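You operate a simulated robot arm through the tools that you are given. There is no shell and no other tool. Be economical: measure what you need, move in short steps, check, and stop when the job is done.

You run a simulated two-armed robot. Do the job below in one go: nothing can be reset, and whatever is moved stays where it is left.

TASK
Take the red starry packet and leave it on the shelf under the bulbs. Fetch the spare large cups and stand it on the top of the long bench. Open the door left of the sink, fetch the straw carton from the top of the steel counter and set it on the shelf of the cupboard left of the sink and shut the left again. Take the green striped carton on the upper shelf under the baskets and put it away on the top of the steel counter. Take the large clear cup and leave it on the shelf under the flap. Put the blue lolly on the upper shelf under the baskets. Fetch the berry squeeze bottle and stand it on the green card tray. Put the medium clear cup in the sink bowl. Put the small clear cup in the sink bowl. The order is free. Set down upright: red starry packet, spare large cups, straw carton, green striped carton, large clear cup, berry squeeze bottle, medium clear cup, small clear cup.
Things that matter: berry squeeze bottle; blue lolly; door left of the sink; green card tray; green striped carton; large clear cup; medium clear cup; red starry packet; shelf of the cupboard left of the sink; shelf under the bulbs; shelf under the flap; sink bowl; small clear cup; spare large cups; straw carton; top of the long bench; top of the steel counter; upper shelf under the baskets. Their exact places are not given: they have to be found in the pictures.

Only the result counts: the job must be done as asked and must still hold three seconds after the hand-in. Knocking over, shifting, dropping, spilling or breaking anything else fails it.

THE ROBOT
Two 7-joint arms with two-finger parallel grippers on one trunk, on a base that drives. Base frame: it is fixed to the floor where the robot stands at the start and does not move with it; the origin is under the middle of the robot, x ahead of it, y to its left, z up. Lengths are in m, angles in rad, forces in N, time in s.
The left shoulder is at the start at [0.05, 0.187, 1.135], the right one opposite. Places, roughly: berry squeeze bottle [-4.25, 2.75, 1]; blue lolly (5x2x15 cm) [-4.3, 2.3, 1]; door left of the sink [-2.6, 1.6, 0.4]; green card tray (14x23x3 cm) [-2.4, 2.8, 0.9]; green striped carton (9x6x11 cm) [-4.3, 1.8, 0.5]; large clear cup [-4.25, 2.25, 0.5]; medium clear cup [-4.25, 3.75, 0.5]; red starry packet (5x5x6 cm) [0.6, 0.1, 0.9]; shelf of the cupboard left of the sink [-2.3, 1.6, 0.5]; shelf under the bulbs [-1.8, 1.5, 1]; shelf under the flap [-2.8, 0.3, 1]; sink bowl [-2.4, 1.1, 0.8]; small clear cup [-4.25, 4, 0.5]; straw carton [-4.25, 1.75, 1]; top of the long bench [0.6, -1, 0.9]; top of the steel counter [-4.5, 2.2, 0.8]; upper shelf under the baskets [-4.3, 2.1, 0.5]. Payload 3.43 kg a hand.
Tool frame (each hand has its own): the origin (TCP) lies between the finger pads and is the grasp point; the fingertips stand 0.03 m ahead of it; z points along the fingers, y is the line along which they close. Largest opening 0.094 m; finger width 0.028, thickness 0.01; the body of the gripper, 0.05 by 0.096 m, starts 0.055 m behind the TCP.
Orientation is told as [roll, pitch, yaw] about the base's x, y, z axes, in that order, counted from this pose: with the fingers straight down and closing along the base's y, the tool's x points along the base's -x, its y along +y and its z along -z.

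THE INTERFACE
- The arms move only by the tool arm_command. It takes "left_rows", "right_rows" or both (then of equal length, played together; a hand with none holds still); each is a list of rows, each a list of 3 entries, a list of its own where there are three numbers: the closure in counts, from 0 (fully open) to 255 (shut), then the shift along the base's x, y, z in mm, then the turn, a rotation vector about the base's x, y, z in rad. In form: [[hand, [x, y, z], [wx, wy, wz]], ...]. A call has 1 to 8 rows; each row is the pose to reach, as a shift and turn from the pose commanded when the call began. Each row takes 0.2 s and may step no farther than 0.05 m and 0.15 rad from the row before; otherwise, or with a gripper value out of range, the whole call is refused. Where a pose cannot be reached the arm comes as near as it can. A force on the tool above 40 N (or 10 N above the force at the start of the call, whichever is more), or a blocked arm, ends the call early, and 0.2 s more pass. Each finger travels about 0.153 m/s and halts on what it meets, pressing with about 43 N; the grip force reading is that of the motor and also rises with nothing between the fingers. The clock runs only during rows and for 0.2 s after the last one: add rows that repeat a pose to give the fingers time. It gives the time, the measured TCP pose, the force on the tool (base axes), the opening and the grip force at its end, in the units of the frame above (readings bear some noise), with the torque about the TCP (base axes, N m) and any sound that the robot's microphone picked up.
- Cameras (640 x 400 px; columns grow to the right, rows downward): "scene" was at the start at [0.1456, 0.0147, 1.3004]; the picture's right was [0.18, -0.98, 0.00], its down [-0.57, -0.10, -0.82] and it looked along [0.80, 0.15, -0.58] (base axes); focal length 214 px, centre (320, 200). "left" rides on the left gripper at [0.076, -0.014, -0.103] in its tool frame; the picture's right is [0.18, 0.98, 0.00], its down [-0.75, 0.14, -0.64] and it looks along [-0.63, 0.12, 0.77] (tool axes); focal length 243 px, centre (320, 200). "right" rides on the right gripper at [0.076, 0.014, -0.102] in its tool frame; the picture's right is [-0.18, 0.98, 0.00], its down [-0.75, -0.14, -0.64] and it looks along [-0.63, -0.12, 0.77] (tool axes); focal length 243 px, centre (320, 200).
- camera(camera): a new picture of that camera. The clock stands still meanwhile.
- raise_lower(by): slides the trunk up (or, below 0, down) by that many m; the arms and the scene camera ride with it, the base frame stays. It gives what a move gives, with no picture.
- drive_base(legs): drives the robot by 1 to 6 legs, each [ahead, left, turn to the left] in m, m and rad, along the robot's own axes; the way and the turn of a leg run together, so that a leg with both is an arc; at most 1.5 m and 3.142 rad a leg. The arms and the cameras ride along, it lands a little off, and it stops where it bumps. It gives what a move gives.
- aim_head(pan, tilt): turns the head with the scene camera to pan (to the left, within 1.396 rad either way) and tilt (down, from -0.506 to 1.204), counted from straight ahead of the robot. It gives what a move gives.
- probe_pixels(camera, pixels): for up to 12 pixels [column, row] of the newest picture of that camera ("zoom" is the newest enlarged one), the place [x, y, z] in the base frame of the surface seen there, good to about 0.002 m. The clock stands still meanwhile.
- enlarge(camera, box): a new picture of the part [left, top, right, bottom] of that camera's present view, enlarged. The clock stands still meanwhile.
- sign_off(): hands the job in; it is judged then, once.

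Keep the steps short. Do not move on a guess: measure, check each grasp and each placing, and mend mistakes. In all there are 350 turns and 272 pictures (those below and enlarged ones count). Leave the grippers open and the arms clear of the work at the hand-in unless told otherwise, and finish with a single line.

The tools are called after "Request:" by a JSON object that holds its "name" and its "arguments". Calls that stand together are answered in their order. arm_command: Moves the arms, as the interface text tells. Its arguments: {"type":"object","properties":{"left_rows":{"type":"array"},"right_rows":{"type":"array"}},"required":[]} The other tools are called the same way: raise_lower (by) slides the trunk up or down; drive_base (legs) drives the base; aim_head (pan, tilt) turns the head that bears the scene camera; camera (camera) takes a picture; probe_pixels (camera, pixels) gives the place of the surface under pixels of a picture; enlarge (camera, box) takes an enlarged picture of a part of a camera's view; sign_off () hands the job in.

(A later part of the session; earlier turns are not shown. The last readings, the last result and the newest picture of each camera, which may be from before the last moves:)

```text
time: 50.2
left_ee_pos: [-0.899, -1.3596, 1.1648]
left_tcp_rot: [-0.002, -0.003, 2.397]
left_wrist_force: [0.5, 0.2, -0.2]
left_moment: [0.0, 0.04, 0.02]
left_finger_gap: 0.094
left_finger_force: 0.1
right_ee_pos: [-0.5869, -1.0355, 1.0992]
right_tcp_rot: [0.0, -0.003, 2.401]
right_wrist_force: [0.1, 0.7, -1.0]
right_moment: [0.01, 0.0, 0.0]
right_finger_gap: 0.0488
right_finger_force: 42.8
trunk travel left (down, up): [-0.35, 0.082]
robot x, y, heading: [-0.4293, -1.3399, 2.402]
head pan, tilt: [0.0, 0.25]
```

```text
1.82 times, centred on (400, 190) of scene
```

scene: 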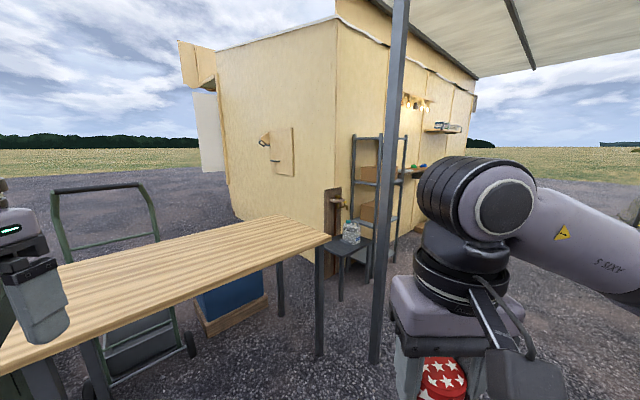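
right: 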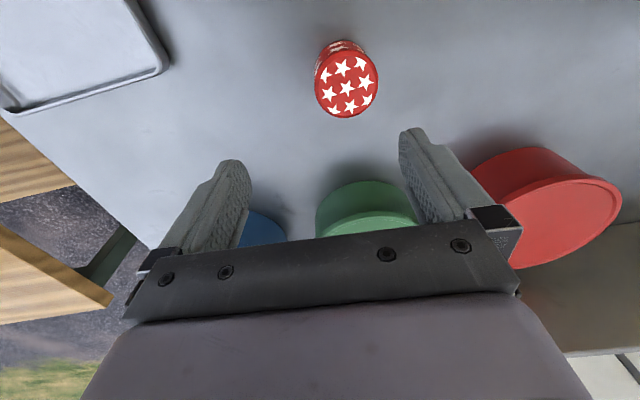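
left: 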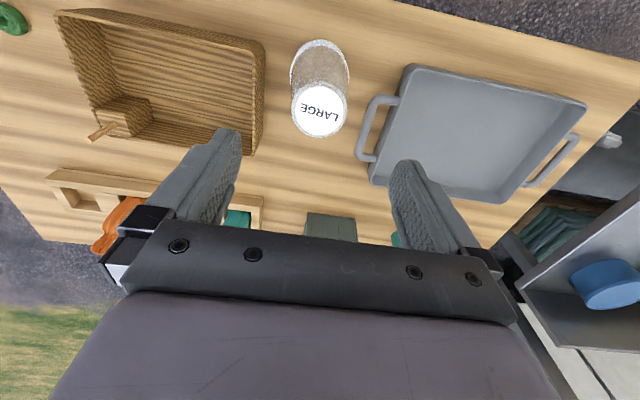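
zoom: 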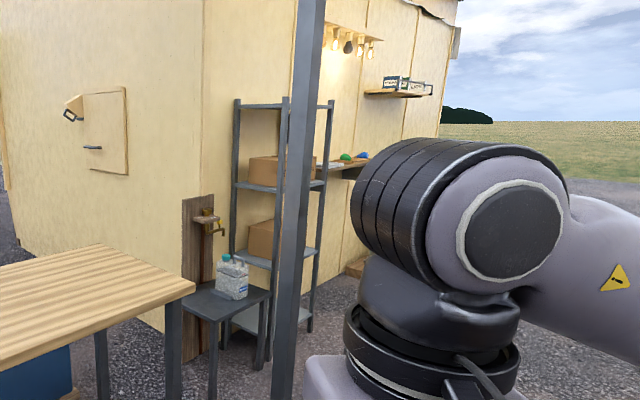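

Post at (−1.08, −0.28); the corridor between it and the table is free. Turn to face −x and strafe +y ~2.9 m to stand before the bulb shelf.

Request:
{"name": "drive_base", "arguments": {"legs": [[0, 0, 0.74], [0, -1.45, 0], [0, -1.35, 0]]}}

Request:
{"name": "aim_head", "arguments": {"pan": 0.1, "tilt": 0.3}}

Request:
{"name": "camera", "arguments": {"camera": "scene"}}

```text
time: 65.8
left_ee_pos: [-0.7965, 1.1366, 1.1653]
left_tcp_rot: [0.001, -0.002, -3.129]
left_wrist_force: [-0.8, 0.4, 0.8]
left_moment: [0.01, -0.02, 0.0]
left_finger_gap: 0.094
left_finger_force: 0.2
right_ee_pos: [-0.7919, 1.5849, 1.0991]
right_tcp_rot: [0.001, -0.002, -3.119]
right_wrist_force: [0.7, 0.1, -0.6]
right_moment: [0.0, 0.01, 0.0]
right_finger_gap: 0.0488
right_finger_force: 43.2
trunk travel left (down, up): [-0.35, 0.082]
robot x, y, heading: [-0.4681, 1.4694, -3.12]
head pan, tilt: [0.0, 0.25]
```

```text
time: 66.5
left_ee_pos: [-0.7959, 1.1364, 1.1669]
left_tcp_rot: [0.0, -0.001, -3.128]
left_wrist_force: [-0.2, -0.2, -0.2]
left_moment: [0.01, 0.0, 0.04]
left_finger_gap: 0.094
left_finger_force: 0.1
right_ee_pos: [-0.7916, 1.5848, 1.1001]
right_tcp_rot: [-0.001, 0.0, -3.119]
right_wrist_force: [0.4, -0.9, -1.2]
right_moment: [-0.03, 0.0, -0.01]
right_finger_gap: 0.0487
right_finger_force: 43.7
trunk travel left (down, up): [-0.35, 0.082]
robot x, y, heading: [-0.4688, 1.4743, -3.122]
head pan, tilt: [0.099, 0.3]
```

```text
246 pictures are left
```

scene: 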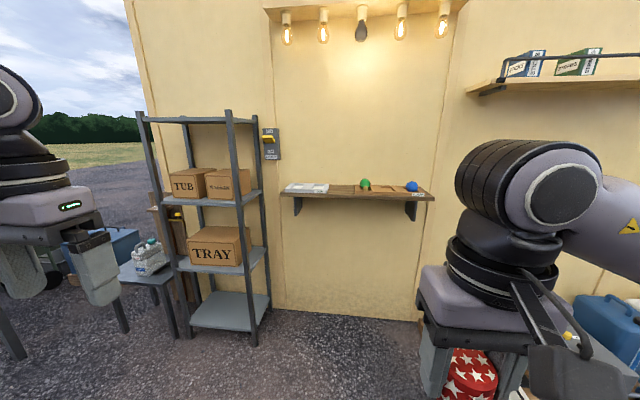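

Shelf under the bulbs is in view with a few items. Measure it and the floor items.

Request:
{"name": "enlarge", "arguments": {"camera": "scene", "box": [260, 150, 460, 230]}}

Request:
{"name": "probe_pixels", "arguments": {"camera": "scene", "pixels": [[335, 190], [335, 196], [290, 193], [430, 196], [435, 190], [365, 185], [411, 187], [375, 190], [600, 310], [245, 325], [380, 300], [395, 188]]}}

```text
3.20 times, centred on (360, 190) of scene
```

zoom: 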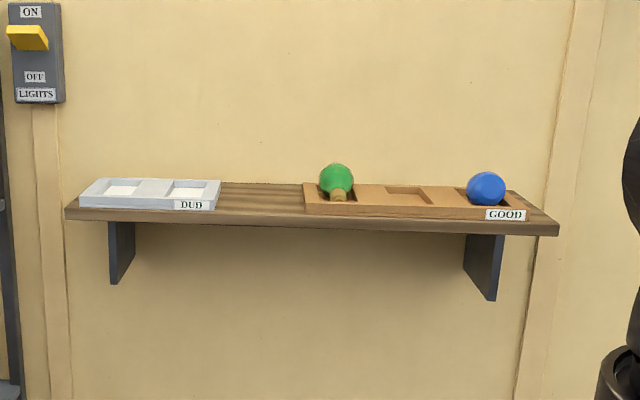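

```text
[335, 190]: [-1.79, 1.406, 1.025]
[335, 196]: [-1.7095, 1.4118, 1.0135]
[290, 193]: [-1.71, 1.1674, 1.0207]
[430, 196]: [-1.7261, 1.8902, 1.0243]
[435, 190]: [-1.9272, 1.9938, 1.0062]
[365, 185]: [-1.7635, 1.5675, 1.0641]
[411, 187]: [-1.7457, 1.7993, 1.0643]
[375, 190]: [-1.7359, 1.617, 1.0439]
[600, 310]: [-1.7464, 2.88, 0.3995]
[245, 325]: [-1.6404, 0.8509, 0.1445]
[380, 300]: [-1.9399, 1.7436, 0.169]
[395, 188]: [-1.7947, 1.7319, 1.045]
```

Shelf top z≈1.025, free gap y≈1.37–1.51. First retract the left hand, then drive up with the right hand opposite the gap.

Request:
{"name": "arm_command", "arguments": {"left_rows": [[0, [45, 0, 0], [0, 0, 0]], [0, [90, 0, 0], [0, 0, 0]], [0, [130, 0, 0], [0, 0, 0]]], "right_rows": [[255, [30, 0, 20], [0, 0, 0]], [255, [60, 0, 40], [0, 0, 0]], [255, [60, 0, 50], [0, 0, 0]]]}}

Request:
{"name": "drive_base", "arguments": {"legs": [[0.4, 0.145, -0.02], [0.46, 0, 0]]}}

Request:
{"name": "camera", "arguments": {"camera": "scene"}}

Request:
{"name": "camera", "arguments": {"camera": "right"}}

```text
time: 67.3
left_ee_pos: [-0.6642, 1.137, 1.1654]
left_tcp_rot: [-0.001, -0.002, -3.132]
left_wrist_force: [-0.2, -0.4, -0.8]
left_moment: [0.01, 0.02, 0.02]
left_finger_gap: 0.094
left_finger_force: 0.0
right_ee_pos: [-0.7309, 1.5846, 1.151]
right_tcp_rot: [0.001, 0.0, -3.121]
right_wrist_force: [0.0, -0.1, -0.5]
right_moment: [-0.03, -0.01, -0.01]
right_finger_gap: 0.0486
right_finger_force: 42.7
trunk travel left (down, up): [-0.35, 0.082]
robot x, y, heading: [-0.468, 1.4731, -3.119]
head pan, tilt: [0.099, 0.3]
```

```text
time: 72.2
left_ee_pos: [-1.5317, 0.9916, 1.1658]
left_tcp_rot: [0.001, -0.002, 3.132]
left_wrist_force: [-0.2, 0.6, 1.0]
left_moment: [-0.02, -0.04, 0.02]
left_finger_gap: 0.0939
left_finger_force: 0.1
right_ee_pos: [-1.5886, 1.4428, 1.1485]
right_tcp_rot: [0.001, 0.0, -3.142]
right_wrist_force: [-0.5, 0.0, -1.4]
right_moment: [0.0, 0.0, 0.01]
right_finger_gap: 0.049
right_finger_force: 42.9
trunk travel left (down, up): [-0.35, 0.082]
robot x, y, heading: [-1.3313, 1.3249, -3.142]
head pan, tilt: [0.099, 0.3]
```

```text
244 pictures are left
```

scene: 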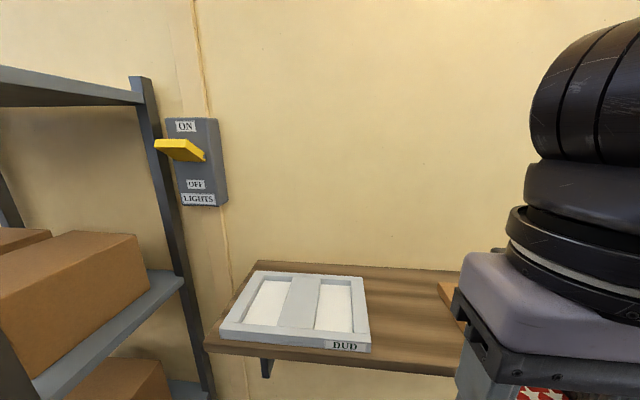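

```text
243 pictures are left
```

right: 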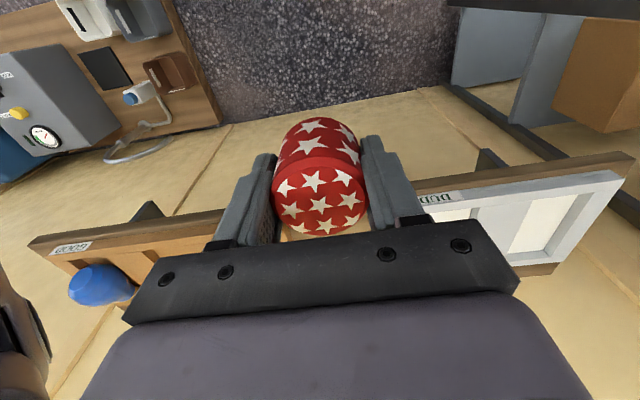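

Measure the gap edges.

Request:
{"name": "probe_pixels", "arguments": {"camera": "scene", "pixels": [[373, 345], [364, 285], [400, 275], [400, 310], [400, 360], [440, 290], [438, 284], [460, 272], [365, 300]]}}

Request:
{"name": "probe_pixels", "arguments": {"camera": "right", "pixels": [[215, 215], [230, 225], [300, 237], [415, 195], [430, 205]]}}

```text
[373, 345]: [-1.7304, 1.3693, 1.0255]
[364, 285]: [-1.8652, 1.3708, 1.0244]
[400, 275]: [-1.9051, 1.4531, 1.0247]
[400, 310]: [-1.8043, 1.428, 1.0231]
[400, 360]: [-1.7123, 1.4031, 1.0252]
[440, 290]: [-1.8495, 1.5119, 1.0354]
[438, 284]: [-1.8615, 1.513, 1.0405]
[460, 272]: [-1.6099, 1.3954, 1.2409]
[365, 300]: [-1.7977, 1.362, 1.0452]
```

```text
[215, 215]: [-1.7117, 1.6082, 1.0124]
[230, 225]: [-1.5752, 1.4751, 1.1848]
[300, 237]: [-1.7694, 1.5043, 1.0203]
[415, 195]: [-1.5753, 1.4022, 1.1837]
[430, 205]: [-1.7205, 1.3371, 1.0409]
```

Gap centre y=1.439. Move the packet to (−1.81, 1.439), z 1.12 first, then lower.

Request:
{"name": "arm_command", "arguments": {"right_rows": [[255, [-45, -1, 0], [0, 0, 0]], [255, [-90, -2, 0], [0, 0, 0]], [255, [-135, -3, 0], [0, 0, 0]], [255, [-180, -4, -10], [0, 0, 0]], [255, [-215, -4, -28], [0, 0, 0]], [255, [-218, -4, -58], [0, 0, 0]], [255, [-218, -4, -78], [0, 0, 0]]]}}

Request:
{"name": "camera", "arguments": {"camera": "right"}}

```text
time: 73.8
left_ee_pos: [-1.5304, 0.9916, 1.1668]
left_tcp_rot: [0.001, -0.002, 3.134]
left_wrist_force: [0.4, 0.3, 0.6]
left_moment: [0.0, 0.0, 0.02]
left_finger_gap: 0.0936
left_finger_force: 0.0
right_ee_pos: [-1.807, 1.4378, 1.0715]
right_tcp_rot: [-0.002, -0.002, -3.14]
right_wrist_force: [0.1, -0.2, 0.7]
right_moment: [-0.04, -0.01, 0.01]
right_finger_gap: 0.049
right_finger_force: 43.1
trunk travel left (down, up): [-0.35, 0.082]
robot x, y, heading: [-1.3311, 1.3228, -3.141]
head pan, tilt: [0.099, 0.3]
```

```text
242 pictures are left
```

right: 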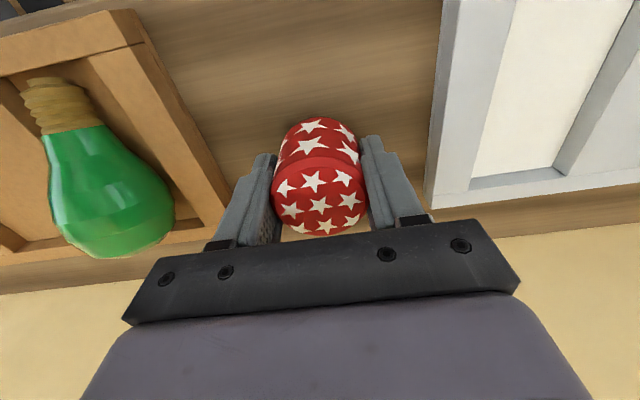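

Centred in the gap. Lower gently to contact.

Request:
{"name": "arm_command", "arguments": {"right_rows": [[255, [0, 0, -4], [0, 0, 0]], [255, [0, 0, -6], [0, 0, 0]], [255, [0, 0, -8], [0, 0, 0]], [255, [0, 0, -9], [0, 0, 0]], [255, [0, 0, -10], [0, 0, 0]]]}}

```text
time: 75.0
left_ee_pos: [-1.532, 0.9924, 1.165]
left_tcp_rot: [-0.001, -0.003, 3.134]
left_wrist_force: [-0.3, 0.3, 1.1]
left_moment: [0.03, 0.0, 0.0]
left_finger_gap: 0.094
left_finger_force: 0.1
right_ee_pos: [-1.8075, 1.4391, 1.0615]
right_tcp_rot: [0.0, -0.003, -3.143]
right_wrist_force: [0.3, 0.2, -0.6]
right_moment: [0.0, 0.02, -0.02]
right_finger_gap: 0.0488
right_finger_force: 42.9
trunk travel left (down, up): [-0.35, 0.082]
robot x, y, heading: [-1.3264, 1.3237, -3.14]
head pan, tilt: [0.099, 0.3]
```

Request:
{"name": "arm_command", "arguments": {"right_rows": [[255, [0, 0, -2], [0, 0, 0]], [255, [0, 0, -3], [0, 0, 0]], [255, [0, 0, -4], [0, 0, 0]], [255, [0, 0, -4], [0, 0, 0]]]}}

```text
time: 76.0
left_ee_pos: [-1.5301, 0.9913, 1.1653]
left_tcp_rot: [0.001, -0.002, 3.133]
left_wrist_force: [-0.7, -0.5, 0.2]
left_moment: [0.02, -0.01, -0.02]
left_finger_gap: 0.0942
left_finger_force: 0.1
right_ee_pos: [-1.8054, 1.4378, 1.0593]
right_tcp_rot: [0.002, -0.004, -3.143]
right_wrist_force: [-2.1, 0.0, 10.5]
right_moment: [0.04, -0.17, 0.02]
right_finger_gap: 0.0489
right_finger_force: 42.8
trunk travel left (down, up): [-0.35, 0.082]
robot x, y, heading: [-1.3276, 1.3257, -3.142]
head pan, tilt: [0.099, 0.3]
```

Contact 10 N. Open partly (to ~75 mm) so the fingers stay clear of the trays, then lift.

Request:
{"name": "arm_command", "arguments": {"right_rows": [[150, [0, 0, 1], [0, 0, 0]], [60, [0, 0, 1], [0, 0, 0]], [60, [0, 0, 1], [0, 0, 0]], [60, [0, 0, 1], [0, 0, 0]], [60, [0, 0, 40], [0, 0, 0]], [60, [0, 0, 80], [0, 0, 0]], [60, [40, 0, 110], [0, 0, 0]], [60, [85, 0, 120], [0, 0, 0]]]}}

Request:
{"name": "camera", "arguments": {"camera": "right"}}

```text
time: 77.8
left_ee_pos: [-1.5301, 0.9922, 1.1662]
left_tcp_rot: [0.0, -0.002, 3.133]
left_wrist_force: [-0.2, 0.9, 0.3]
left_moment: [0.01, -0.03, -0.01]
left_finger_gap: 0.094
left_finger_force: 0.1
right_ee_pos: [-1.7204, 1.4395, 1.1761]
right_tcp_rot: [-0.002, -0.003, 3.142]
right_wrist_force: [-0.2, 0.3, -0.3]
right_moment: [0.0, 0.03, 0.0]
right_finger_gap: 0.0718
right_finger_force: 0.1
trunk travel left (down, up): [-0.35, 0.082]
robot x, y, heading: [-1.3286, 1.3237, -3.14]
head pan, tilt: [0.099, 0.3]
```

```text
241 pictures are left
```

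right: 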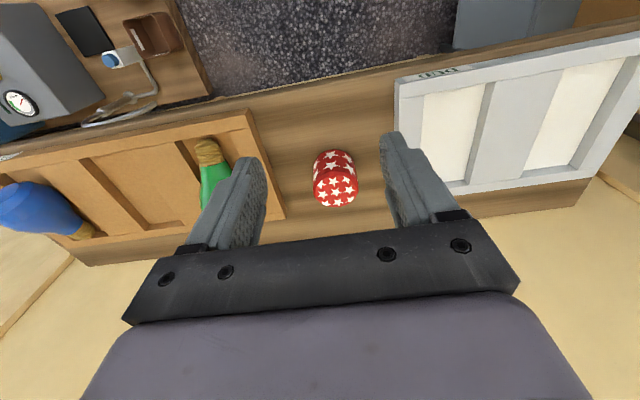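

Packet stands. Back off and look around the right (+y) end of the kiosk.

Request:
{"name": "arm_command", "arguments": {"right_rows": [[0, [45, 0, 0], [0, 0, 0]], [0, [90, 0, 0], [0, 0, 0]], [0, [130, 0, 0], [0, 0, 0]], [0, [170, 0, 0], [0, 0, 0]]]}}

Request:
{"name": "drive_base", "arguments": {"legs": [[-0.7, 0, 0], [0, -1.4, 0], [0, -1.2, 0]]}}

Request:
{"name": "aim_head", "arguments": {"pan": -0.4, "tilt": 0.3}}

Request:
{"name": "camera", "arguments": {"camera": "scene"}}

```text
time: 78.8
left_ee_pos: [-1.5304, 0.9912, 1.1659]
left_tcp_rot: [0.002, 0.0, 3.133]
left_wrist_force: [-0.8, 0.1, 0.3]
left_moment: [0.0, -0.04, -0.02]
left_finger_gap: 0.0937
left_finger_force: 0.0
right_ee_pos: [-1.5774, 1.4405, 1.1755]
right_tcp_rot: [-0.007, -0.003, 3.132]
right_wrist_force: [-11.0, -3.5, -0.7]
right_moment: [0.35, -1.12, -0.43]
right_finger_gap: 0.0939
right_finger_force: 0.1
trunk travel left (down, up): [-0.35, 0.082]
robot x, y, heading: [-1.3289, 1.3217, -3.142]
head pan, tilt: [0.099, 0.3]
stopped in row 4 (right hand): the force on the tool passed its limit (the readings are from after the stop); the commanded pose is now the measured one
```

```text
time: 94.9
left_ee_pos: [-0.8265, 3.5977, 1.1657]
left_tcp_rot: [-0.001, -0.002, 3.128]
left_wrist_force: [0.5, -0.7, -0.1]
left_moment: [-0.02, -0.01, -0.03]
left_finger_gap: 0.094
left_finger_force: 0.0
right_ee_pos: [-0.8689, 4.0479, 1.1756]
right_tcp_rot: [-0.008, -0.003, 3.134]
right_wrist_force: [-16.4, 0.5, -5.6]
right_moment: [0.1, -1.31, -0.27]
right_finger_gap: 0.0942
right_finger_force: 0.1
trunk travel left (down, up): [-0.35, 0.082]
robot x, y, heading: [-0.6239, 3.9305, 3.139]
head pan, tilt: [0.099, 0.3]
```

```text
time: 95.9
left_ee_pos: [-0.8263, 3.5984, 1.1667]
left_tcp_rot: [0.0, -0.001, 3.129]
left_wrist_force: [0.4, -0.2, -0.1]
left_moment: [0.02, -0.03, -0.02]
left_finger_gap: 0.0938
left_finger_force: 0.0
right_ee_pos: [-0.8702, 4.0478, 1.1753]
right_tcp_rot: [-0.009, -0.002, 3.134]
right_wrist_force: [0.0, 0.8, 1.1]
right_moment: [0.0, 0.01, 0.0]
right_finger_gap: 0.0941
right_finger_force: 0.1
trunk travel left (down, up): [-0.35, 0.082]
robot x, y, heading: [-0.6244, 3.9335, 3.14]
head pan, tilt: [-0.4, 0.3]
```

```text
240 pictures are left
```

scene: 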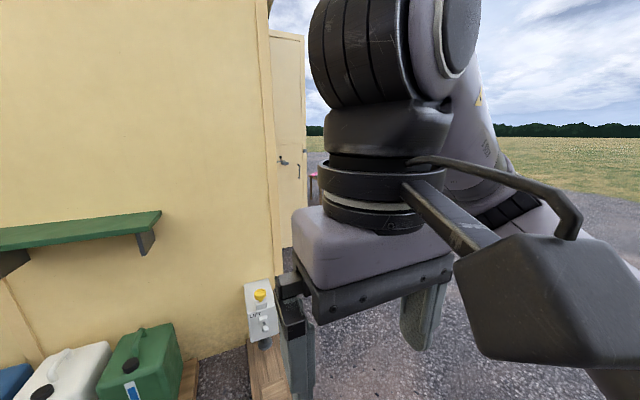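

A door leaf is seen at the far end. Measure some positions before moving on.

Request:
{"name": "probe_pixels", "arguments": {"camera": "scene", "pixels": [[262, 320], [265, 380], [285, 120], [270, 60], [315, 185], [140, 350], [450, 350], [255, 220]]}}

Request:
{"name": "drive_base", "arguments": {"legs": [[0, -1.2, 0]]}}

Request:
{"name": "aim_head", "arguments": {"pan": 0.1, "tilt": 0.3}}

Request:
{"name": "camera", "arguments": {"camera": "scene"}}

```text
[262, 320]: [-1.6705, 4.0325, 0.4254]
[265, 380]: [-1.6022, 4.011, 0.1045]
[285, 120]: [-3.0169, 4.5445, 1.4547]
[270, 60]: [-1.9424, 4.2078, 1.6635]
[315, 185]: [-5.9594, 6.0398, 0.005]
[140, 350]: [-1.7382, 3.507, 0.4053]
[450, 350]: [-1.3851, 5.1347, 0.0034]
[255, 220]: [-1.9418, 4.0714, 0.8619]
```

```text
time: 102.0
left_ee_pos: [-0.8284, 4.8122, 1.165]
left_tcp_rot: [0.001, -0.002, -3.139]
left_wrist_force: [0.4, 0.1, 0.0]
left_moment: [0.0, -0.02, 0.02]
left_finger_gap: 0.0939
left_finger_force: 0.0
right_ee_pos: [-0.8769, 5.26, 1.1761]
right_tcp_rot: [-0.009, -0.002, -3.134]
right_wrist_force: [-0.5, 0.2, -0.9]
right_moment: [-0.02, 0.0, 0.01]
right_finger_gap: 0.094
right_finger_force: 0.0
trunk travel left (down, up): [-0.35, 0.082]
robot x, y, heading: [-0.6287, 5.1449, -3.129]
head pan, tilt: [-0.4, 0.3]
```

```text
time: 103.0
left_ee_pos: [-0.8274, 4.8111, 1.1662]
left_tcp_rot: [-0.001, -0.002, -3.14]
left_wrist_force: [-0.6, 0.3, -0.4]
left_moment: [0.0, 0.01, 0.0]
left_finger_gap: 0.0941
left_finger_force: 0.1
right_ee_pos: [-0.8764, 5.259, 1.1764]
right_tcp_rot: [-0.009, -0.001, -3.139]
right_wrist_force: [-11.3, -3.5, -3.7]
right_moment: [0.42, -0.85, -0.48]
right_finger_gap: 0.0941
right_finger_force: 0.1
trunk travel left (down, up): [-0.35, 0.082]
robot x, y, heading: [-0.6283, 5.1497, -3.131]
head pan, tilt: [0.099, 0.3]
```

```text
239 pictures are left
```

scene: 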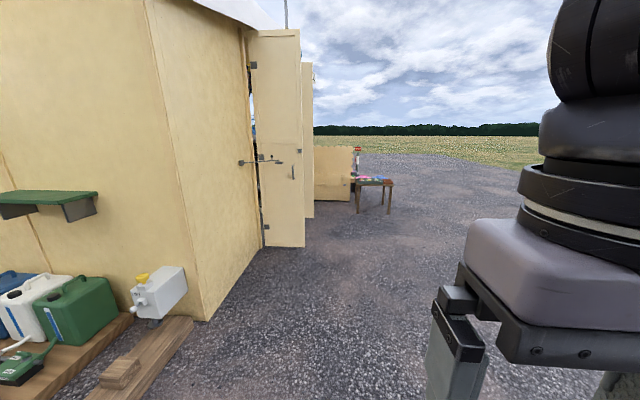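

Entrance doors on the y≈4.2 side stand open. Free the right hand (it touches the body), and measure the door leaves.

Request:
{"name": "arm_command", "arguments": {"right_rows": [[0, [-30, 0, 0], [0, 0, 0]], [0, [-50, 0, 0], [0.009, 0, 0]]]}}

Request:
{"name": "probe_pixels", "arguments": {"camera": "scene", "pixels": [[302, 240], [265, 243], [311, 210], [256, 180], [352, 195], [375, 182], [195, 310], [280, 120], [308, 120]]}}

```text
time: 103.5
left_ee_pos: [-0.8278, 4.8115, 1.1673]
left_tcp_rot: [-0.001, -0.002, -3.14]
left_wrist_force: [-0.9, -0.1, -0.1]
left_moment: [0.04, -0.02, 0.02]
left_finger_gap: 0.0938
left_finger_force: 0.0
right_ee_pos: [-0.9264, 5.2601, 1.176]
right_tcp_rot: [-0.018, -0.004, -3.134]
right_wrist_force: [-0.2, -0.7, 0.2]
right_moment: [0.01, 0.03, -0.04]
right_finger_gap: 0.094
right_finger_force: 0.0
trunk travel left (down, up): [-0.35, 0.082]
robot x, y, heading: [-0.6322, 5.1482, -3.127]
head pan, tilt: [0.099, 0.3]
```

```text
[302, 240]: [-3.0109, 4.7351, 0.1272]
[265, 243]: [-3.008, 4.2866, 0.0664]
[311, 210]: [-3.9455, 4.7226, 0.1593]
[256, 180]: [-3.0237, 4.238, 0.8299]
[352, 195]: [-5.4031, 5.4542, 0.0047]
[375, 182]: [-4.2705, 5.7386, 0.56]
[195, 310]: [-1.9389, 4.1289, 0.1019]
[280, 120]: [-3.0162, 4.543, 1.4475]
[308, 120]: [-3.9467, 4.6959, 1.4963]
```

Doorway: x −3.0…−3.95, leaves out to y 4.74. Drive to (−3.47, ~5.1→5.3) and turn to face it (−y).

Request:
{"name": "drive_base", "arguments": {"legs": [[1.45, -0.1, 0], [1.39, -0.1, 0], [0, 0, 1.558]]}}

Request:
{"name": "aim_head", "arguments": {"pan": 0, "tilt": 0.3}}

Request:
{"name": "camera", "arguments": {"camera": "scene"}}

```text
time: 115.4
left_ee_pos: [-3.2352, 4.9384, 1.1747]
left_tcp_rot: [0.02, -0.023, -2.859]
left_wrist_force: [-0.3, -0.6, 0.3]
left_moment: [0.01, 0.02, -0.02]
left_finger_gap: 0.0941
left_finger_force: 0.0
right_ee_pos: [-3.4543, 5.3433, 1.1768]
right_tcp_rot: [-0.007, -0.012, -2.858]
right_wrist_force: [0.2, 0.6, -0.1]
right_moment: [-0.04, 0.0, -0.03]
right_finger_gap: 0.094
right_finger_force: 0.0
trunk travel left (down, up): [-0.35, 0.082]
robot x, y, heading: [-3.1398, 5.3043, -2.854]
head pan, tilt: [0.099, 0.3]
stopped in leg 2: the robot was blocked; the commanded pose is now the measured one
```

```text
time: 116.1
left_ee_pos: [-3.2359, 4.9395, 1.1739]
left_tcp_rot: [0.021, -0.021, -2.862]
left_wrist_force: [0.2, -1.4, 0.7]
left_moment: [0.01, -0.02, -0.01]
left_finger_gap: 0.0942
left_finger_force: 0.1
right_ee_pos: [-3.4532, 5.3436, 1.1783]
right_tcp_rot: [-0.005, -0.013, -2.861]
right_wrist_force: [-1.1, 0.4, -0.5]
right_moment: [-0.01, -0.01, 0.01]
right_finger_gap: 0.094
right_finger_force: 0.1
trunk travel left (down, up): [-0.35, 0.082]
robot x, y, heading: [-3.1416, 5.3039, -2.859]
head pan, tilt: [0.0, 0.3]
```

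```text
238 pictures are left
```

scene: 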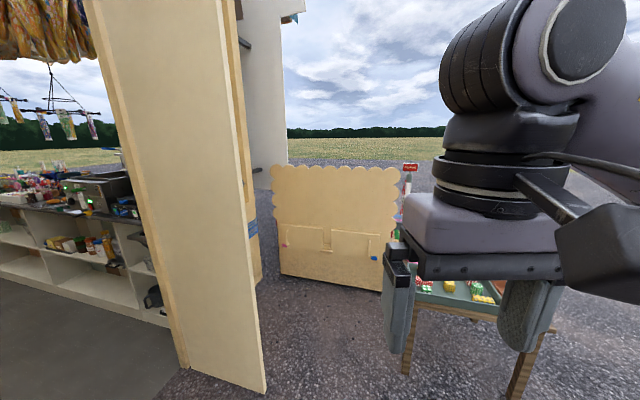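

The robot was blocked, likely the left elbow against the first door leaf. Look left to see.

Request:
{"name": "aim_head", "arguments": {"pan": 1.1, "tilt": 0.3}}

Request:
{"name": "camera", "arguments": {"camera": "scene"}}

```text
time: 117.4
left_ee_pos: [-3.2364, 4.9393, 1.1744]
left_tcp_rot: [0.02, -0.022, -2.861]
left_wrist_force: [-0.7, -1.1, -0.4]
left_moment: [0.0, -0.02, -0.01]
left_finger_gap: 0.0939
left_finger_force: 0.1
right_ee_pos: [-3.4528, 5.3445, 1.1773]
right_tcp_rot: [-0.006, -0.013, -2.862]
right_wrist_force: [0.3, -0.9, -0.8]
right_moment: [0.03, -0.01, -0.01]
right_finger_gap: 0.0941
right_finger_force: 0.0
trunk travel left (down, up): [-0.35, 0.082]
robot x, y, heading: [-3.1409, 5.3027, -2.859]
head pan, tilt: [1.1, 0.3]
```

```text
237 pictures are left
```

scene: 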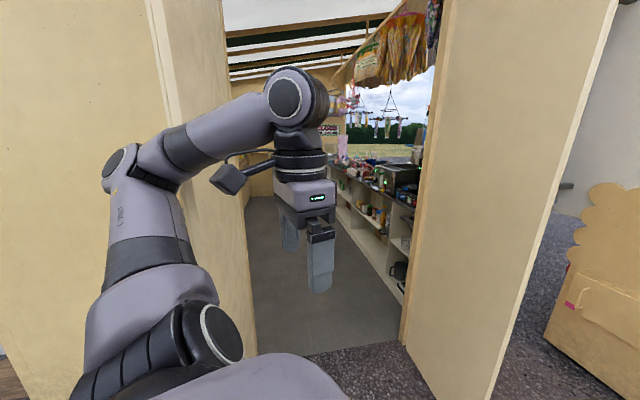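

Request:
{"name": "probe_pixels", "arguments": {"camera": "scene", "pixels": [[150, 30], [155, 90], [225, 60], [240, 330], [405, 330], [495, 380], [450, 200], [540, 200], [120, 165], [230, 190], [370, 290]]}}

```text
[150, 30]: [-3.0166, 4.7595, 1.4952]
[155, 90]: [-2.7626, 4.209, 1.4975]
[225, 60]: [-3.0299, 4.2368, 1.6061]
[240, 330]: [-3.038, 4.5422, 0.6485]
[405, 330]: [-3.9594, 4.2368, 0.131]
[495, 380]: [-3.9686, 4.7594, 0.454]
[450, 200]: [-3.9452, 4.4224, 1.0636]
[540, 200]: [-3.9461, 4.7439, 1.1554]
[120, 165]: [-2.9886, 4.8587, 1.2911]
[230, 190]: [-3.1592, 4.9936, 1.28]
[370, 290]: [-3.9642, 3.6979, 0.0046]
```

The leaf hasn't moved. The elbows are too wide to go in frontally, so I'll enter sideways (facing −x, strafing −y). First back away from the leaf.

Request:
{"name": "drive_base", "arguments": {"legs": [[-0.084, -0.288, 0], [0.25, -0.13, 0], [0, 0, -0.283]]}}

Request:
{"name": "camera", "arguments": {"camera": "scene"}}

```text
time: 121.9
left_ee_pos: [-3.6188, 5.3257, 1.1689]
left_tcp_rot: [0.008, -0.013, 3.138]
left_wrist_force: [0.2, -0.3, -0.2]
left_moment: [-0.02, -0.01, 0.0]
left_finger_gap: 0.0941
left_finger_force: 0.2
right_ee_pos: [-3.7128, 5.7738, 1.1757]
right_tcp_rot: [-0.016, -0.005, 3.138]
right_wrist_force: [0.2, -0.3, -0.1]
right_moment: [0.0, 0.01, 0.04]
right_finger_gap: 0.094
right_finger_force: 0.2
trunk travel left (down, up): [-0.35, 0.082]
robot x, y, heading: [-3.4158, 5.6551, -3.143]
head pan, tilt: [1.1, 0.3]
```

```text
236 pictures are left
```

scene: 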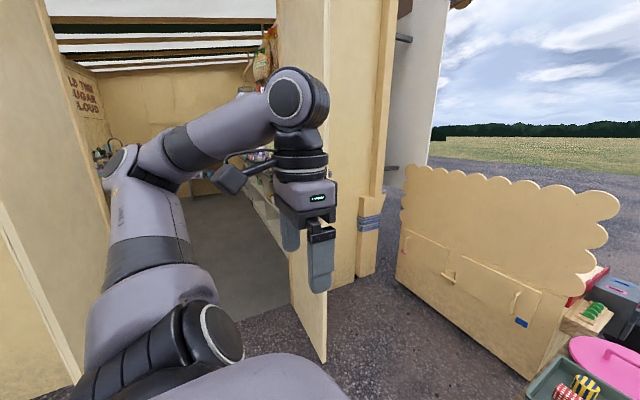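

Aligned. Strafe left through the doorway to y≈4.2, then check.

Request:
{"name": "drive_base", "arguments": {"legs": [[0.045, 0, 0], [0, 0.9, 0]]}}

Request:
{"name": "camera", "arguments": {"camera": "scene"}}

```text
time: 127.2
left_ee_pos: [-3.6688, 4.4196, 1.1682]
left_tcp_rot: [0.008, -0.014, 3.13]
left_wrist_force: [0.2, 0.2, 0.9]
left_moment: [0.01, -0.01, -0.01]
left_finger_gap: 0.0939
left_finger_force: 0.0
right_ee_pos: [-3.7595, 4.8714, 1.1754]
right_tcp_rot: [-0.017, -0.003, 3.129]
right_wrist_force: [-0.6, 1.0, 0.4]
right_moment: [-0.02, 0.03, -0.02]
right_finger_gap: 0.094
right_finger_force: 0.2
trunk travel left (down, up): [-0.35, 0.082]
robot x, y, heading: [-3.4626, 4.7531, 3.135]
head pan, tilt: [1.1, 0.3]
```

```text
235 pictures are left
```

scene: 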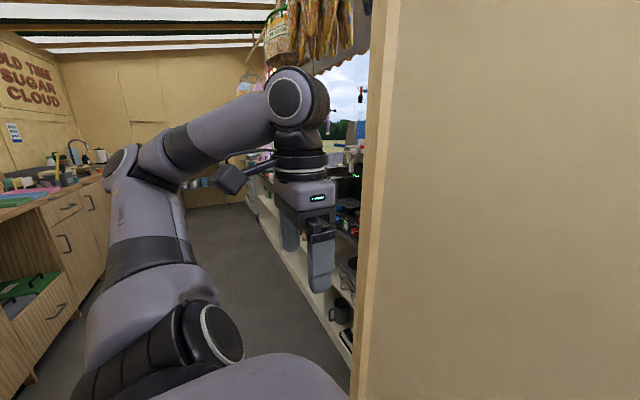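

Passing cleanly. Measure aisle limits before going in.

Request:
{"name": "probe_pixels", "arguments": {"camera": "scene", "pixels": [[260, 215], [310, 290], [345, 345], [352, 345], [45, 310], [80, 280], [345, 235], [100, 185], [210, 200], [30, 385], [60, 205]]}}

Request:
{"name": "enlarge", "arguments": {"camera": "scene", "box": [200, 120, 380, 360]}}

```text
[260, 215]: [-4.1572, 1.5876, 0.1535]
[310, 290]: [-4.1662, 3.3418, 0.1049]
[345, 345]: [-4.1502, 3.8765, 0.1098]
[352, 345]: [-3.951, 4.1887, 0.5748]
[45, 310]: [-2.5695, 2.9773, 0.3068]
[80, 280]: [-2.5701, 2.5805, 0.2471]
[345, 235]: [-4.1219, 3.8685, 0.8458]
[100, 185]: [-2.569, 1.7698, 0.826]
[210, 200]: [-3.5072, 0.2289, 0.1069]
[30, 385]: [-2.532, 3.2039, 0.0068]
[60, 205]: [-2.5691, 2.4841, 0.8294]
```

```text
1.67 times, centred on (290, 240) of scene
```

zoom: 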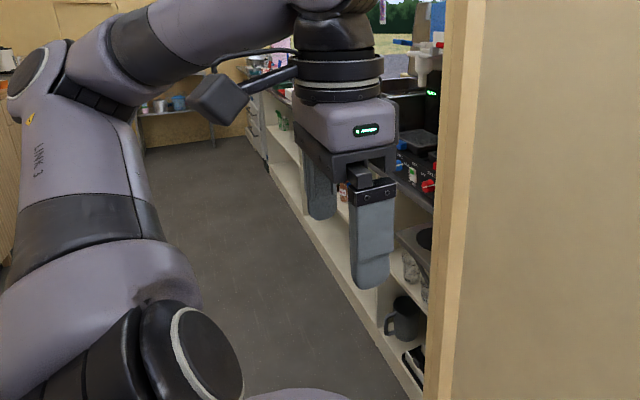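

Aisle: x from −2.57 to −4.15. Continue strafing to y≈3.75 and view the right counter.

Request:
{"name": "drive_base", "arguments": {"legs": [[0, 1.0, 0.006]]}}

Request:
{"name": "aim_head", "arguments": {"pan": 0, "tilt": 0.5}}

Request:
{"name": "camera", "arguments": {"camera": "scene"}}

Request:
{"name": "aim_head", "arguments": {"pan": 0.8, "tilt": 0.4}}

Request:
{"name": "camera", "arguments": {"camera": "scene"}}

```text
time: 132.4
left_ee_pos: [-3.668, 3.4153, 1.1681]
left_tcp_rot: [0.009, -0.012, 3.138]
left_wrist_force: [-0.6, -0.1, 0.8]
left_moment: [0.0, 0.04, 0.02]
left_finger_gap: 0.0941
left_finger_force: 0.0
right_ee_pos: [-3.7623, 3.8651, 1.1759]
right_tcp_rot: [-0.018, -0.004, 3.14]
right_wrist_force: [-0.2, 0.5, -0.4]
right_moment: [0.04, 0.02, 0.0]
right_finger_gap: 0.0941
right_finger_force: 0.0
trunk travel left (down, up): [-0.35, 0.082]
robot x, y, heading: [-3.4654, 3.7478, -3.139]
head pan, tilt: [1.1, 0.3]
```

```text
time: 133.7
left_ee_pos: [-3.6666, 3.4163, 1.1683]
left_tcp_rot: [0.007, -0.012, 3.14]
left_wrist_force: [0.7, 0.6, -0.6]
left_moment: [0.02, -0.01, -0.01]
left_finger_gap: 0.0939
left_finger_force: 0.1
right_ee_pos: [-3.764, 3.8654, 1.1753]
right_tcp_rot: [-0.018, -0.003, 3.141]
right_wrist_force: [0.4, 0.2, 0.0]
right_moment: [0.02, 0.01, -0.02]
right_finger_gap: 0.0939
right_finger_force: 0.0
trunk travel left (down, up): [-0.35, 0.082]
robot x, y, heading: [-3.4638, 3.7476, -3.138]
head pan, tilt: [0.0, 0.499]
```

```text
233 pictures are left
```

scene: 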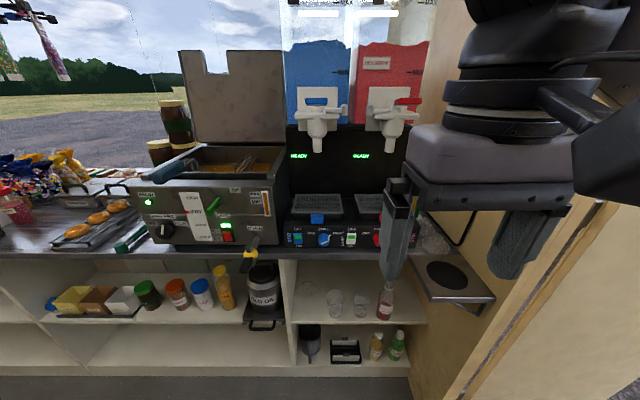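

```text
time: 134.9
left_ee_pos: [-3.6682, 3.4168, 1.1681]
left_tcp_rot: [0.01, -0.013, 3.139]
left_wrist_force: [-0.1, -0.5, -0.9]
left_moment: [0.02, 0.02, 0.0]
left_finger_gap: 0.094
left_finger_force: 0.0
right_ee_pos: [-3.7629, 3.8657, 1.1748]
right_tcp_rot: [-0.017, -0.003, 3.139]
right_wrist_force: [0.5, -0.4, -0.2]
right_moment: [0.03, 0.0, 0.02]
right_finger_gap: 0.0939
right_finger_force: 0.1
trunk travel left (down, up): [-0.35, 0.082]
robot x, y, heading: [-3.4604, 3.7495, -3.142]
head pan, tilt: [0.799, 0.4]
```

```text
232 pictures are left
```

scene: 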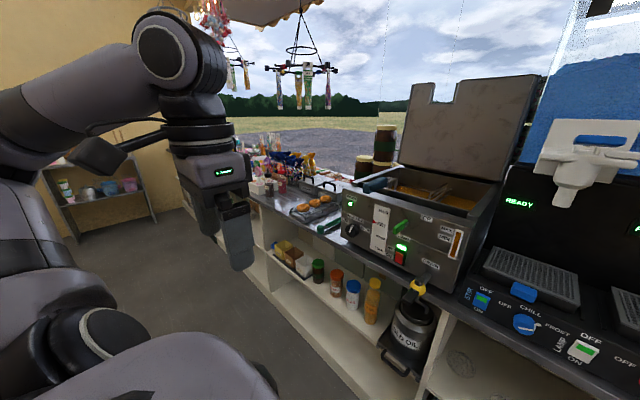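

Clear cups sit on the upper shelf below the drinks machine. Get a closer look.

Request:
{"name": "aim_head", "arguments": {"pan": 0, "tilt": 0.65}}

Request:
{"name": "enlarge", "arguments": {"camera": "scene", "box": [270, 190, 450, 310]}}

```text
time: 136.0
left_ee_pos: [-3.6673, 3.4168, 1.1692]
left_tcp_rot: [0.01, -0.012, 3.14]
left_wrist_force: [0.4, 0.3, 0.6]
left_moment: [0.02, 0.01, 0.0]
left_finger_gap: 0.094
left_finger_force: 0.0
right_ee_pos: [-3.7625, 3.8651, 1.1754]
right_tcp_rot: [-0.017, -0.005, 3.141]
right_wrist_force: [-0.7, 0.8, 0.8]
right_moment: [0.03, -0.03, 0.01]
right_finger_gap: 0.0938
right_finger_force: 0.1
trunk travel left (down, up): [-0.35, 0.082]
robot x, y, heading: [-3.4649, 3.7496, -3.144]
head pan, tilt: [0.0, 0.649]
```

```text
3.33 times, centred on (360, 250) of scene
```

zoom: 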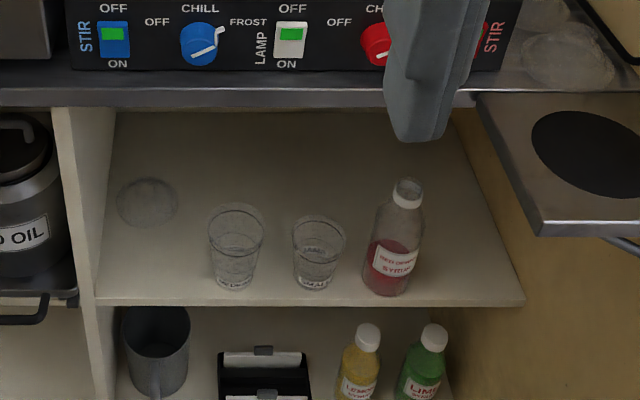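

Request:
{"name": "probe_pixels", "arguments": {"camera": "zoom", "pixels": [[235, 282], [236, 215], [212, 230], [262, 230], [313, 285], [318, 225], [295, 235], [343, 235], [395, 270], [408, 185], [250, 300], [145, 205]]}}

Request:
{"name": "enlarge", "arguments": {"camera": "scene", "box": [320, 230, 400, 285]}}

```text
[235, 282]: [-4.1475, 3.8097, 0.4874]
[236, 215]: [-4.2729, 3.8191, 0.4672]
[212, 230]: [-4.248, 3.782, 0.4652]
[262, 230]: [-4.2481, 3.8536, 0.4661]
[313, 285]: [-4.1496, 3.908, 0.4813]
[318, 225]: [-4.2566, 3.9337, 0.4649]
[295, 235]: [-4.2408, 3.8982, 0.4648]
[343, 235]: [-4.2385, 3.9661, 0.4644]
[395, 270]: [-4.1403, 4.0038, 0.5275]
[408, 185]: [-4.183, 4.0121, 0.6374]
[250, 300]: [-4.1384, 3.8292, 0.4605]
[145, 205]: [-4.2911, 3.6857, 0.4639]
```

```text
7.27 times, centred on (360, 258) of scene
```

zoom: 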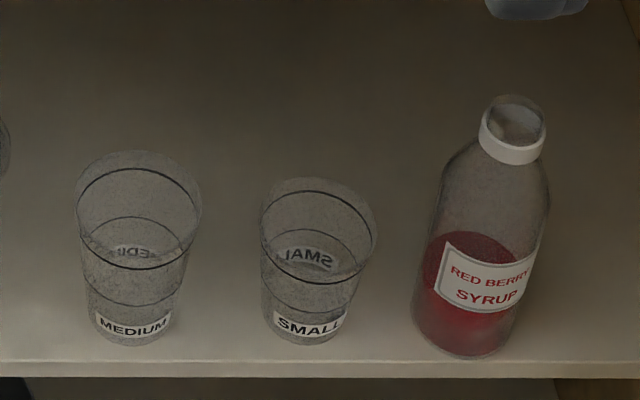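

MEDIUM cup (≈ −4.175, 3.80) and SMALL cup (≈ −4.175, 3.90) stand at the front of the shelf (z 0.464), syrup bottle at y 4.0. I'll bring the right hand down in the aisle with its fingers tilted 30° forward.

Request:
{"name": "arm_command", "arguments": {"right_rows": [[0, [0, 0, -45], [0.018, 0, 0]], [0, [0, 0, -90], [0.018, 0.14, 0]], [0, [0, 0, -135], [0.018, 0.28, 0]], [0, [0, 0, -180], [0.018, 0.42, 0]], [0, [0, 0, -225], [0.018, 0.53, 0]], [0, [0, 0, -270], [0.018, 0.53, 0]], [0, [0, 0, -315], [0.018, 0.53, 0]], [0, [0, 0, -360], [0.018, 0.53, 0]]]}}

```text
time: 137.8
left_ee_pos: [-3.6675, 3.4158, 1.1683]
left_tcp_rot: [0.008, -0.012, 3.139]
left_wrist_force: [0.4, 0.1, 1.0]
left_moment: [-0.02, 0.01, 0.02]
left_finger_gap: 0.0938
left_finger_force: 0.1
right_ee_pos: [-3.7631, 3.8653, 0.8156]
right_tcp_rot: [-0.036, -0.533, -3.137]
right_wrist_force: [1.1, -0.5, 0.3]
right_moment: [0.02, 0.0, 0.02]
right_finger_gap: 0.0941
right_finger_force: 0.1
right hand out of reach, approached as far as the arm can: row 5
trunk travel left (down, up): [-0.35, 0.082]
robot x, y, heading: [-3.4676, 3.7523, -3.143]
head pan, tilt: [0.0, 0.649]
```

Request:
{"name": "arm_command", "arguments": {"right_rows": [[0, [0, 0, -45], [-0.036, 0, 0]], [0, [0, 0, -90], [-0.036, 0, 0]], [0, [0, 0, -135], [-0.036, 0, 0]], [0, [0, 0, -180], [-0.036, 0, 0]], [0, [0, 0, -225], [-0.036, 0, 0]], [0, [0, 0, -265], [-0.036, 0, 0]]]}}

Request:
{"name": "camera", "arguments": {"camera": "scene"}}

Request:
{"name": "camera", "arguments": {"camera": "right"}}

```text
time: 139.2
left_ee_pos: [-3.6673, 3.4151, 1.1699]
left_tcp_rot: [0.009, -0.013, 3.14]
left_wrist_force: [0.2, 0.1, -0.3]
left_moment: [0.01, 0.03, -0.01]
left_finger_gap: 0.0936
left_finger_force: 0.0
right_ee_pos: [-3.7756, 3.8469, 0.5565]
right_tcp_rot: [-0.009, -0.521, 3.126]
right_wrist_force: [-0.2, -0.4, 0.6]
right_moment: [-0.04, 0.01, -0.02]
right_finger_gap: 0.0938
right_finger_force: 0.0
right hand out of reach, approached as far as the arm can: row 5, 6
trunk travel left (down, up): [-0.35, 0.082]
robot x, y, heading: [-3.4684, 3.7513, -3.138]
head pan, tilt: [0.0, 0.649]
```

```text
229 pictures are left
```

scene: 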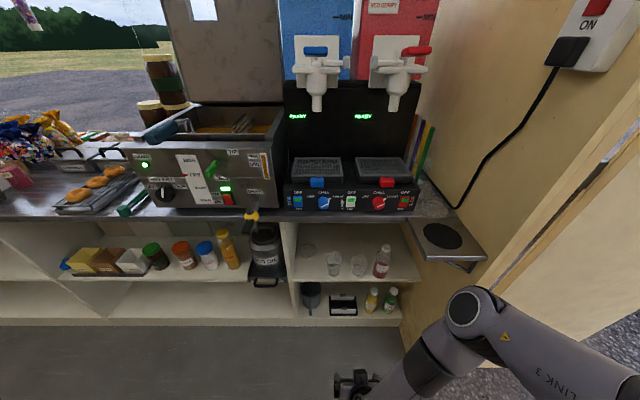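

```text
228 pictures are left
```

right: 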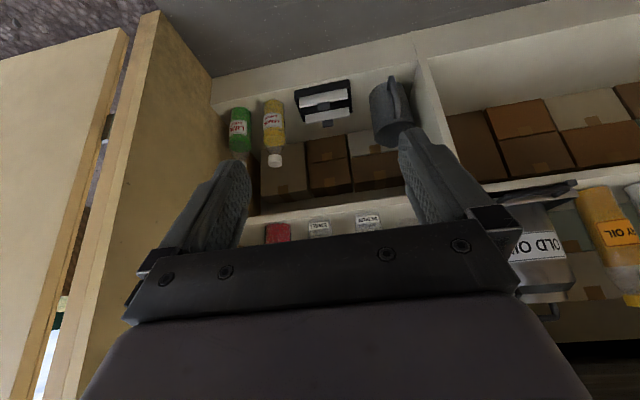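

The arm is near its reach limit here; lower the trunk 0.2 m and bring the hand back up to the same height.

Request:
{"name": "raise_lower", "arguments": {"by": -0.2}}

Request:
{"name": "arm_command", "arguments": {"right_rows": [[0, [0, 0, 45], [0, 0, 0]], [0, [0, 0, 90], [0, 0, 0]], [0, [0, 10, 135], [0, 0, 0]], [0, [0, 20, 180], [0, 0, 0]], [0, [0, 20, 190], [0, 0, 0]]]}}

Request:
{"name": "camera", "arguments": {"camera": "scene"}}

```text
time: 140.2
left_ee_pos: [-3.6662, 3.4158, 1.0989]
left_tcp_rot: [0.008, -0.013, 3.139]
left_wrist_force: [0.3, 0.0, -0.3]
left_moment: [-0.01, -0.01, 0.01]
left_finger_gap: 0.0942
left_finger_force: 0.0
right_ee_pos: [-3.7749, 3.8447, 0.4902]
right_tcp_rot: [-0.009, -0.515, 3.134]
right_wrist_force: [-0.2, 11.2, 36.2]
right_moment: [-0.73, -4.49, 1.36]
right_finger_gap: 0.0939
right_finger_force: 0.0
trunk travel left (down, up): [-0.28, 0.151]
robot x, y, heading: [-3.467, 3.7493, -3.135]
head pan, tilt: [0.0, 0.649]
stopped: the force on the tool passed its limit (the readings are from after the stop); the commanded pose is now the measured one
```

```text
time: 141.4
left_ee_pos: [-3.6672, 3.4157, 1.0985]
left_tcp_rot: [0.01, -0.012, 3.139]
left_wrist_force: [0.0, -0.8, 0.2]
left_moment: [0.02, 0.01, -0.01]
left_finger_gap: 0.0938
left_finger_force: 0.0
right_ee_pos: [-3.775, 3.8645, 0.6813]
right_tcp_rot: [-0.01, -0.516, 3.133]
right_wrist_force: [0.5, 0.0, 0.2]
right_moment: [-0.03, -0.03, -0.02]
right_finger_gap: 0.0939
right_finger_force: 0.1
trunk travel left (down, up): [-0.28, 0.151]
robot x, y, heading: [-3.4653, 3.7482, -3.14]
head pan, tilt: [0.0, 0.649]
```

```text
227 pictures are left
```

scene: 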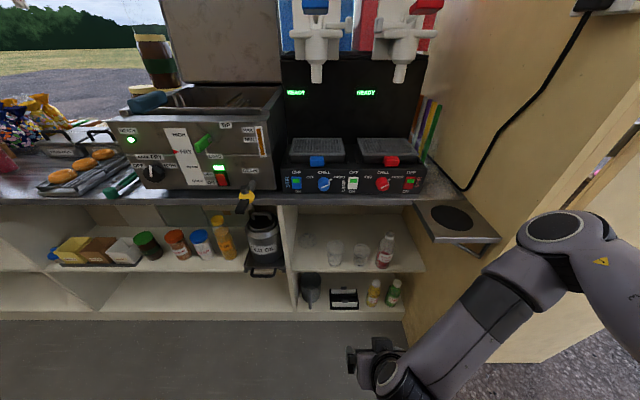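

The hand had touched the robot's own base; now it is raised. Lower the trunk 0.13 more, then check.

Request:
{"name": "raise_lower", "arguments": {"by": -0.13}}

Request:
{"name": "arm_command", "arguments": {"right_rows": [[0, [-30, 15, 15], [0, 0, 0]], [0, [-40, 30, 20], [0, 0, 0]]]}}

Request:
{"name": "camera", "arguments": {"camera": "right"}}

```text
time: 143.0
left_ee_pos: [-3.6669, 3.4161, 0.9684]
left_tcp_rot: [0.008, -0.011, 3.14]
left_wrist_force: [-0.4, 0.5, 0.1]
left_moment: [0.03, -0.02, 0.02]
left_finger_gap: 0.094
left_finger_force: 0.0
right_ee_pos: [-3.7754, 3.8653, 0.5502]
right_tcp_rot: [-0.011, -0.515, 3.132]
right_wrist_force: [-0.1, -0.5, -0.4]
right_moment: [-0.02, -0.05, 0.01]
right_finger_gap: 0.0939
right_finger_force: 0.0
trunk travel left (down, up): [-0.15, 0.281]
robot x, y, heading: [-3.4675, 3.7492, -3.142]
head pan, tilt: [0.0, 0.649]
```

```text
time: 143.6
left_ee_pos: [-3.6666, 3.4161, 0.9679]
left_tcp_rot: [0.01, -0.012, 3.14]
left_wrist_force: [-0.1, 0.6, 0.2]
left_moment: [-0.02, 0.0, 0.01]
left_finger_gap: 0.094
left_finger_force: 0.0
right_ee_pos: [-3.8149, 3.8943, 0.5709]
right_tcp_rot: [-0.011, -0.515, 3.133]
right_wrist_force: [-0.3, 0.2, 0.7]
right_moment: [-0.02, -0.01, -0.01]
right_finger_gap: 0.0943
right_finger_force: 0.0
trunk travel left (down, up): [-0.15, 0.281]
robot x, y, heading: [-3.4638, 3.7467, -3.136]
head pan, tilt: [0.0, 0.649]
```

```text
226 pictures are left
```

right: 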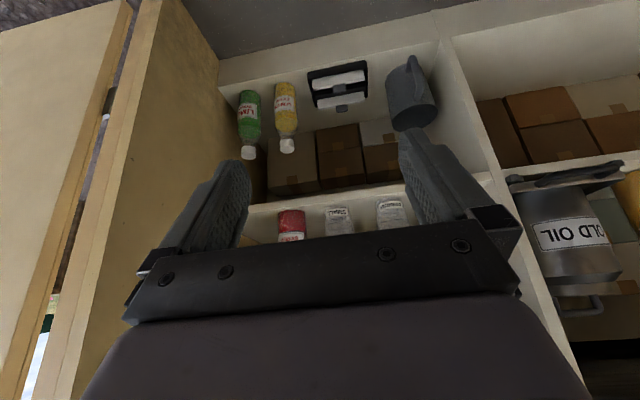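

Request:
{"name": "probe_pixels", "arguments": {"camera": "right", "pixels": [[338, 213], [330, 213], [347, 213], [391, 208], [381, 208], [402, 208], [290, 220], [360, 205]]}}

Request:
{"name": "drive_base", "arguments": {"legs": [[0.2, 0, 0]]}}

Request:
{"name": "camera", "arguments": {"camera": "right"}}

```text
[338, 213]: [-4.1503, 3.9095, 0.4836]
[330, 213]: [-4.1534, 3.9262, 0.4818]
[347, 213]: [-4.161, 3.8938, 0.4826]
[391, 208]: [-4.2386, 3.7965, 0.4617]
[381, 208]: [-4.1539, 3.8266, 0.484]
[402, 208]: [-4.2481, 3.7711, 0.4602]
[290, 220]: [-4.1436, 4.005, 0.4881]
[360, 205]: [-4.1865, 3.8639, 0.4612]
```

```text
time: 145.1
left_ee_pos: [-3.8319, 3.4135, 0.9704]
left_tcp_rot: [0.002, -0.026, 3.124]
left_wrist_force: [-0.8, 0.6, 0.5]
left_moment: [-0.02, -0.02, 0.01]
left_finger_gap: 0.094
left_finger_force: 0.1
right_ee_pos: [-3.9527, 3.8933, 0.5704]
right_tcp_rot: [-0.008, -0.477, -3.138]
right_wrist_force: [0.0, -0.8, 1.0]
right_moment: [0.02, 0.02, 0.0]
right_finger_gap: 0.094
right_finger_force: 0.1
trunk travel left (down, up): [-0.15, 0.281]
robot x, y, heading: [-3.6324, 3.7449, 3.126]
head pan, tilt: [0.0, 0.649]
stopped in leg 1: the robot was blocked; the commanded pose is now the measured one
```

```text
225 pictures are left
```

right: 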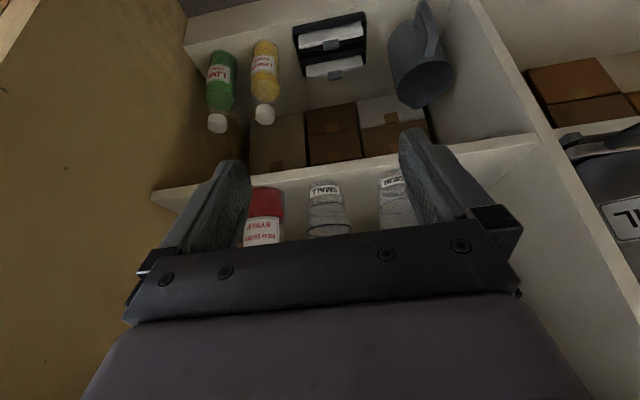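

Blocked after 0.165 m. Look right to see what the right elbow touches.

Request:
{"name": "aim_head", "arguments": {"pan": -0.9, "tilt": 0.7}}

Request:
{"name": "camera", "arguments": {"camera": "scene"}}

```text
time: 146.3
left_ee_pos: [-3.8294, 3.4146, 0.9703]
left_tcp_rot: [0.004, -0.03, 3.126]
left_wrist_force: [0.6, 1.1, -0.8]
left_moment: [0.0, -0.05, 0.04]
left_finger_gap: 0.0942
left_finger_force: 0.2
right_ee_pos: [-3.9531, 3.8935, 0.5704]
right_tcp_rot: [-0.011, -0.477, -3.135]
right_wrist_force: [0.6, 0.3, 0.2]
right_moment: [0.03, 0.0, 0.0]
right_finger_gap: 0.0939
right_finger_force: 0.0
trunk travel left (down, up): [-0.15, 0.281]
robot x, y, heading: [-3.6342, 3.7475, 3.131]
head pan, tilt: [-0.901, 0.7]
```

```text
224 pictures are left
```

scene: 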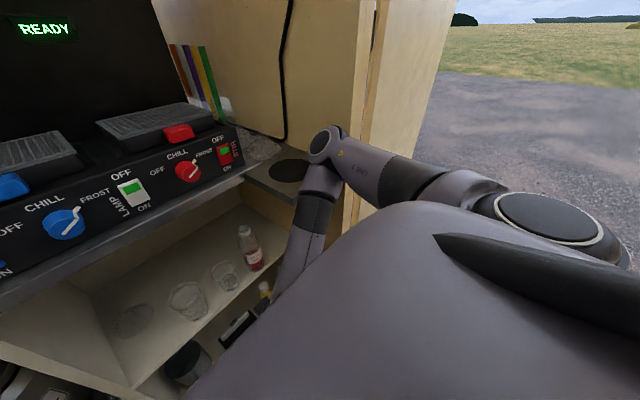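

Request:
{"name": "probe_pixels", "arguments": {"camera": "scene", "pixels": [[320, 145], [285, 172], [300, 185], [355, 100], [290, 250], [440, 185], [345, 210]]}}

```text
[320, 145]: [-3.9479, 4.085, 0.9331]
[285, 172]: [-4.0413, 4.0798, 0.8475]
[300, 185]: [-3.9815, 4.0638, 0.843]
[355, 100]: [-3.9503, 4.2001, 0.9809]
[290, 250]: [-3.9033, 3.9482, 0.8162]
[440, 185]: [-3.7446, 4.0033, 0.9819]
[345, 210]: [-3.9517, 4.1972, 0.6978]
```

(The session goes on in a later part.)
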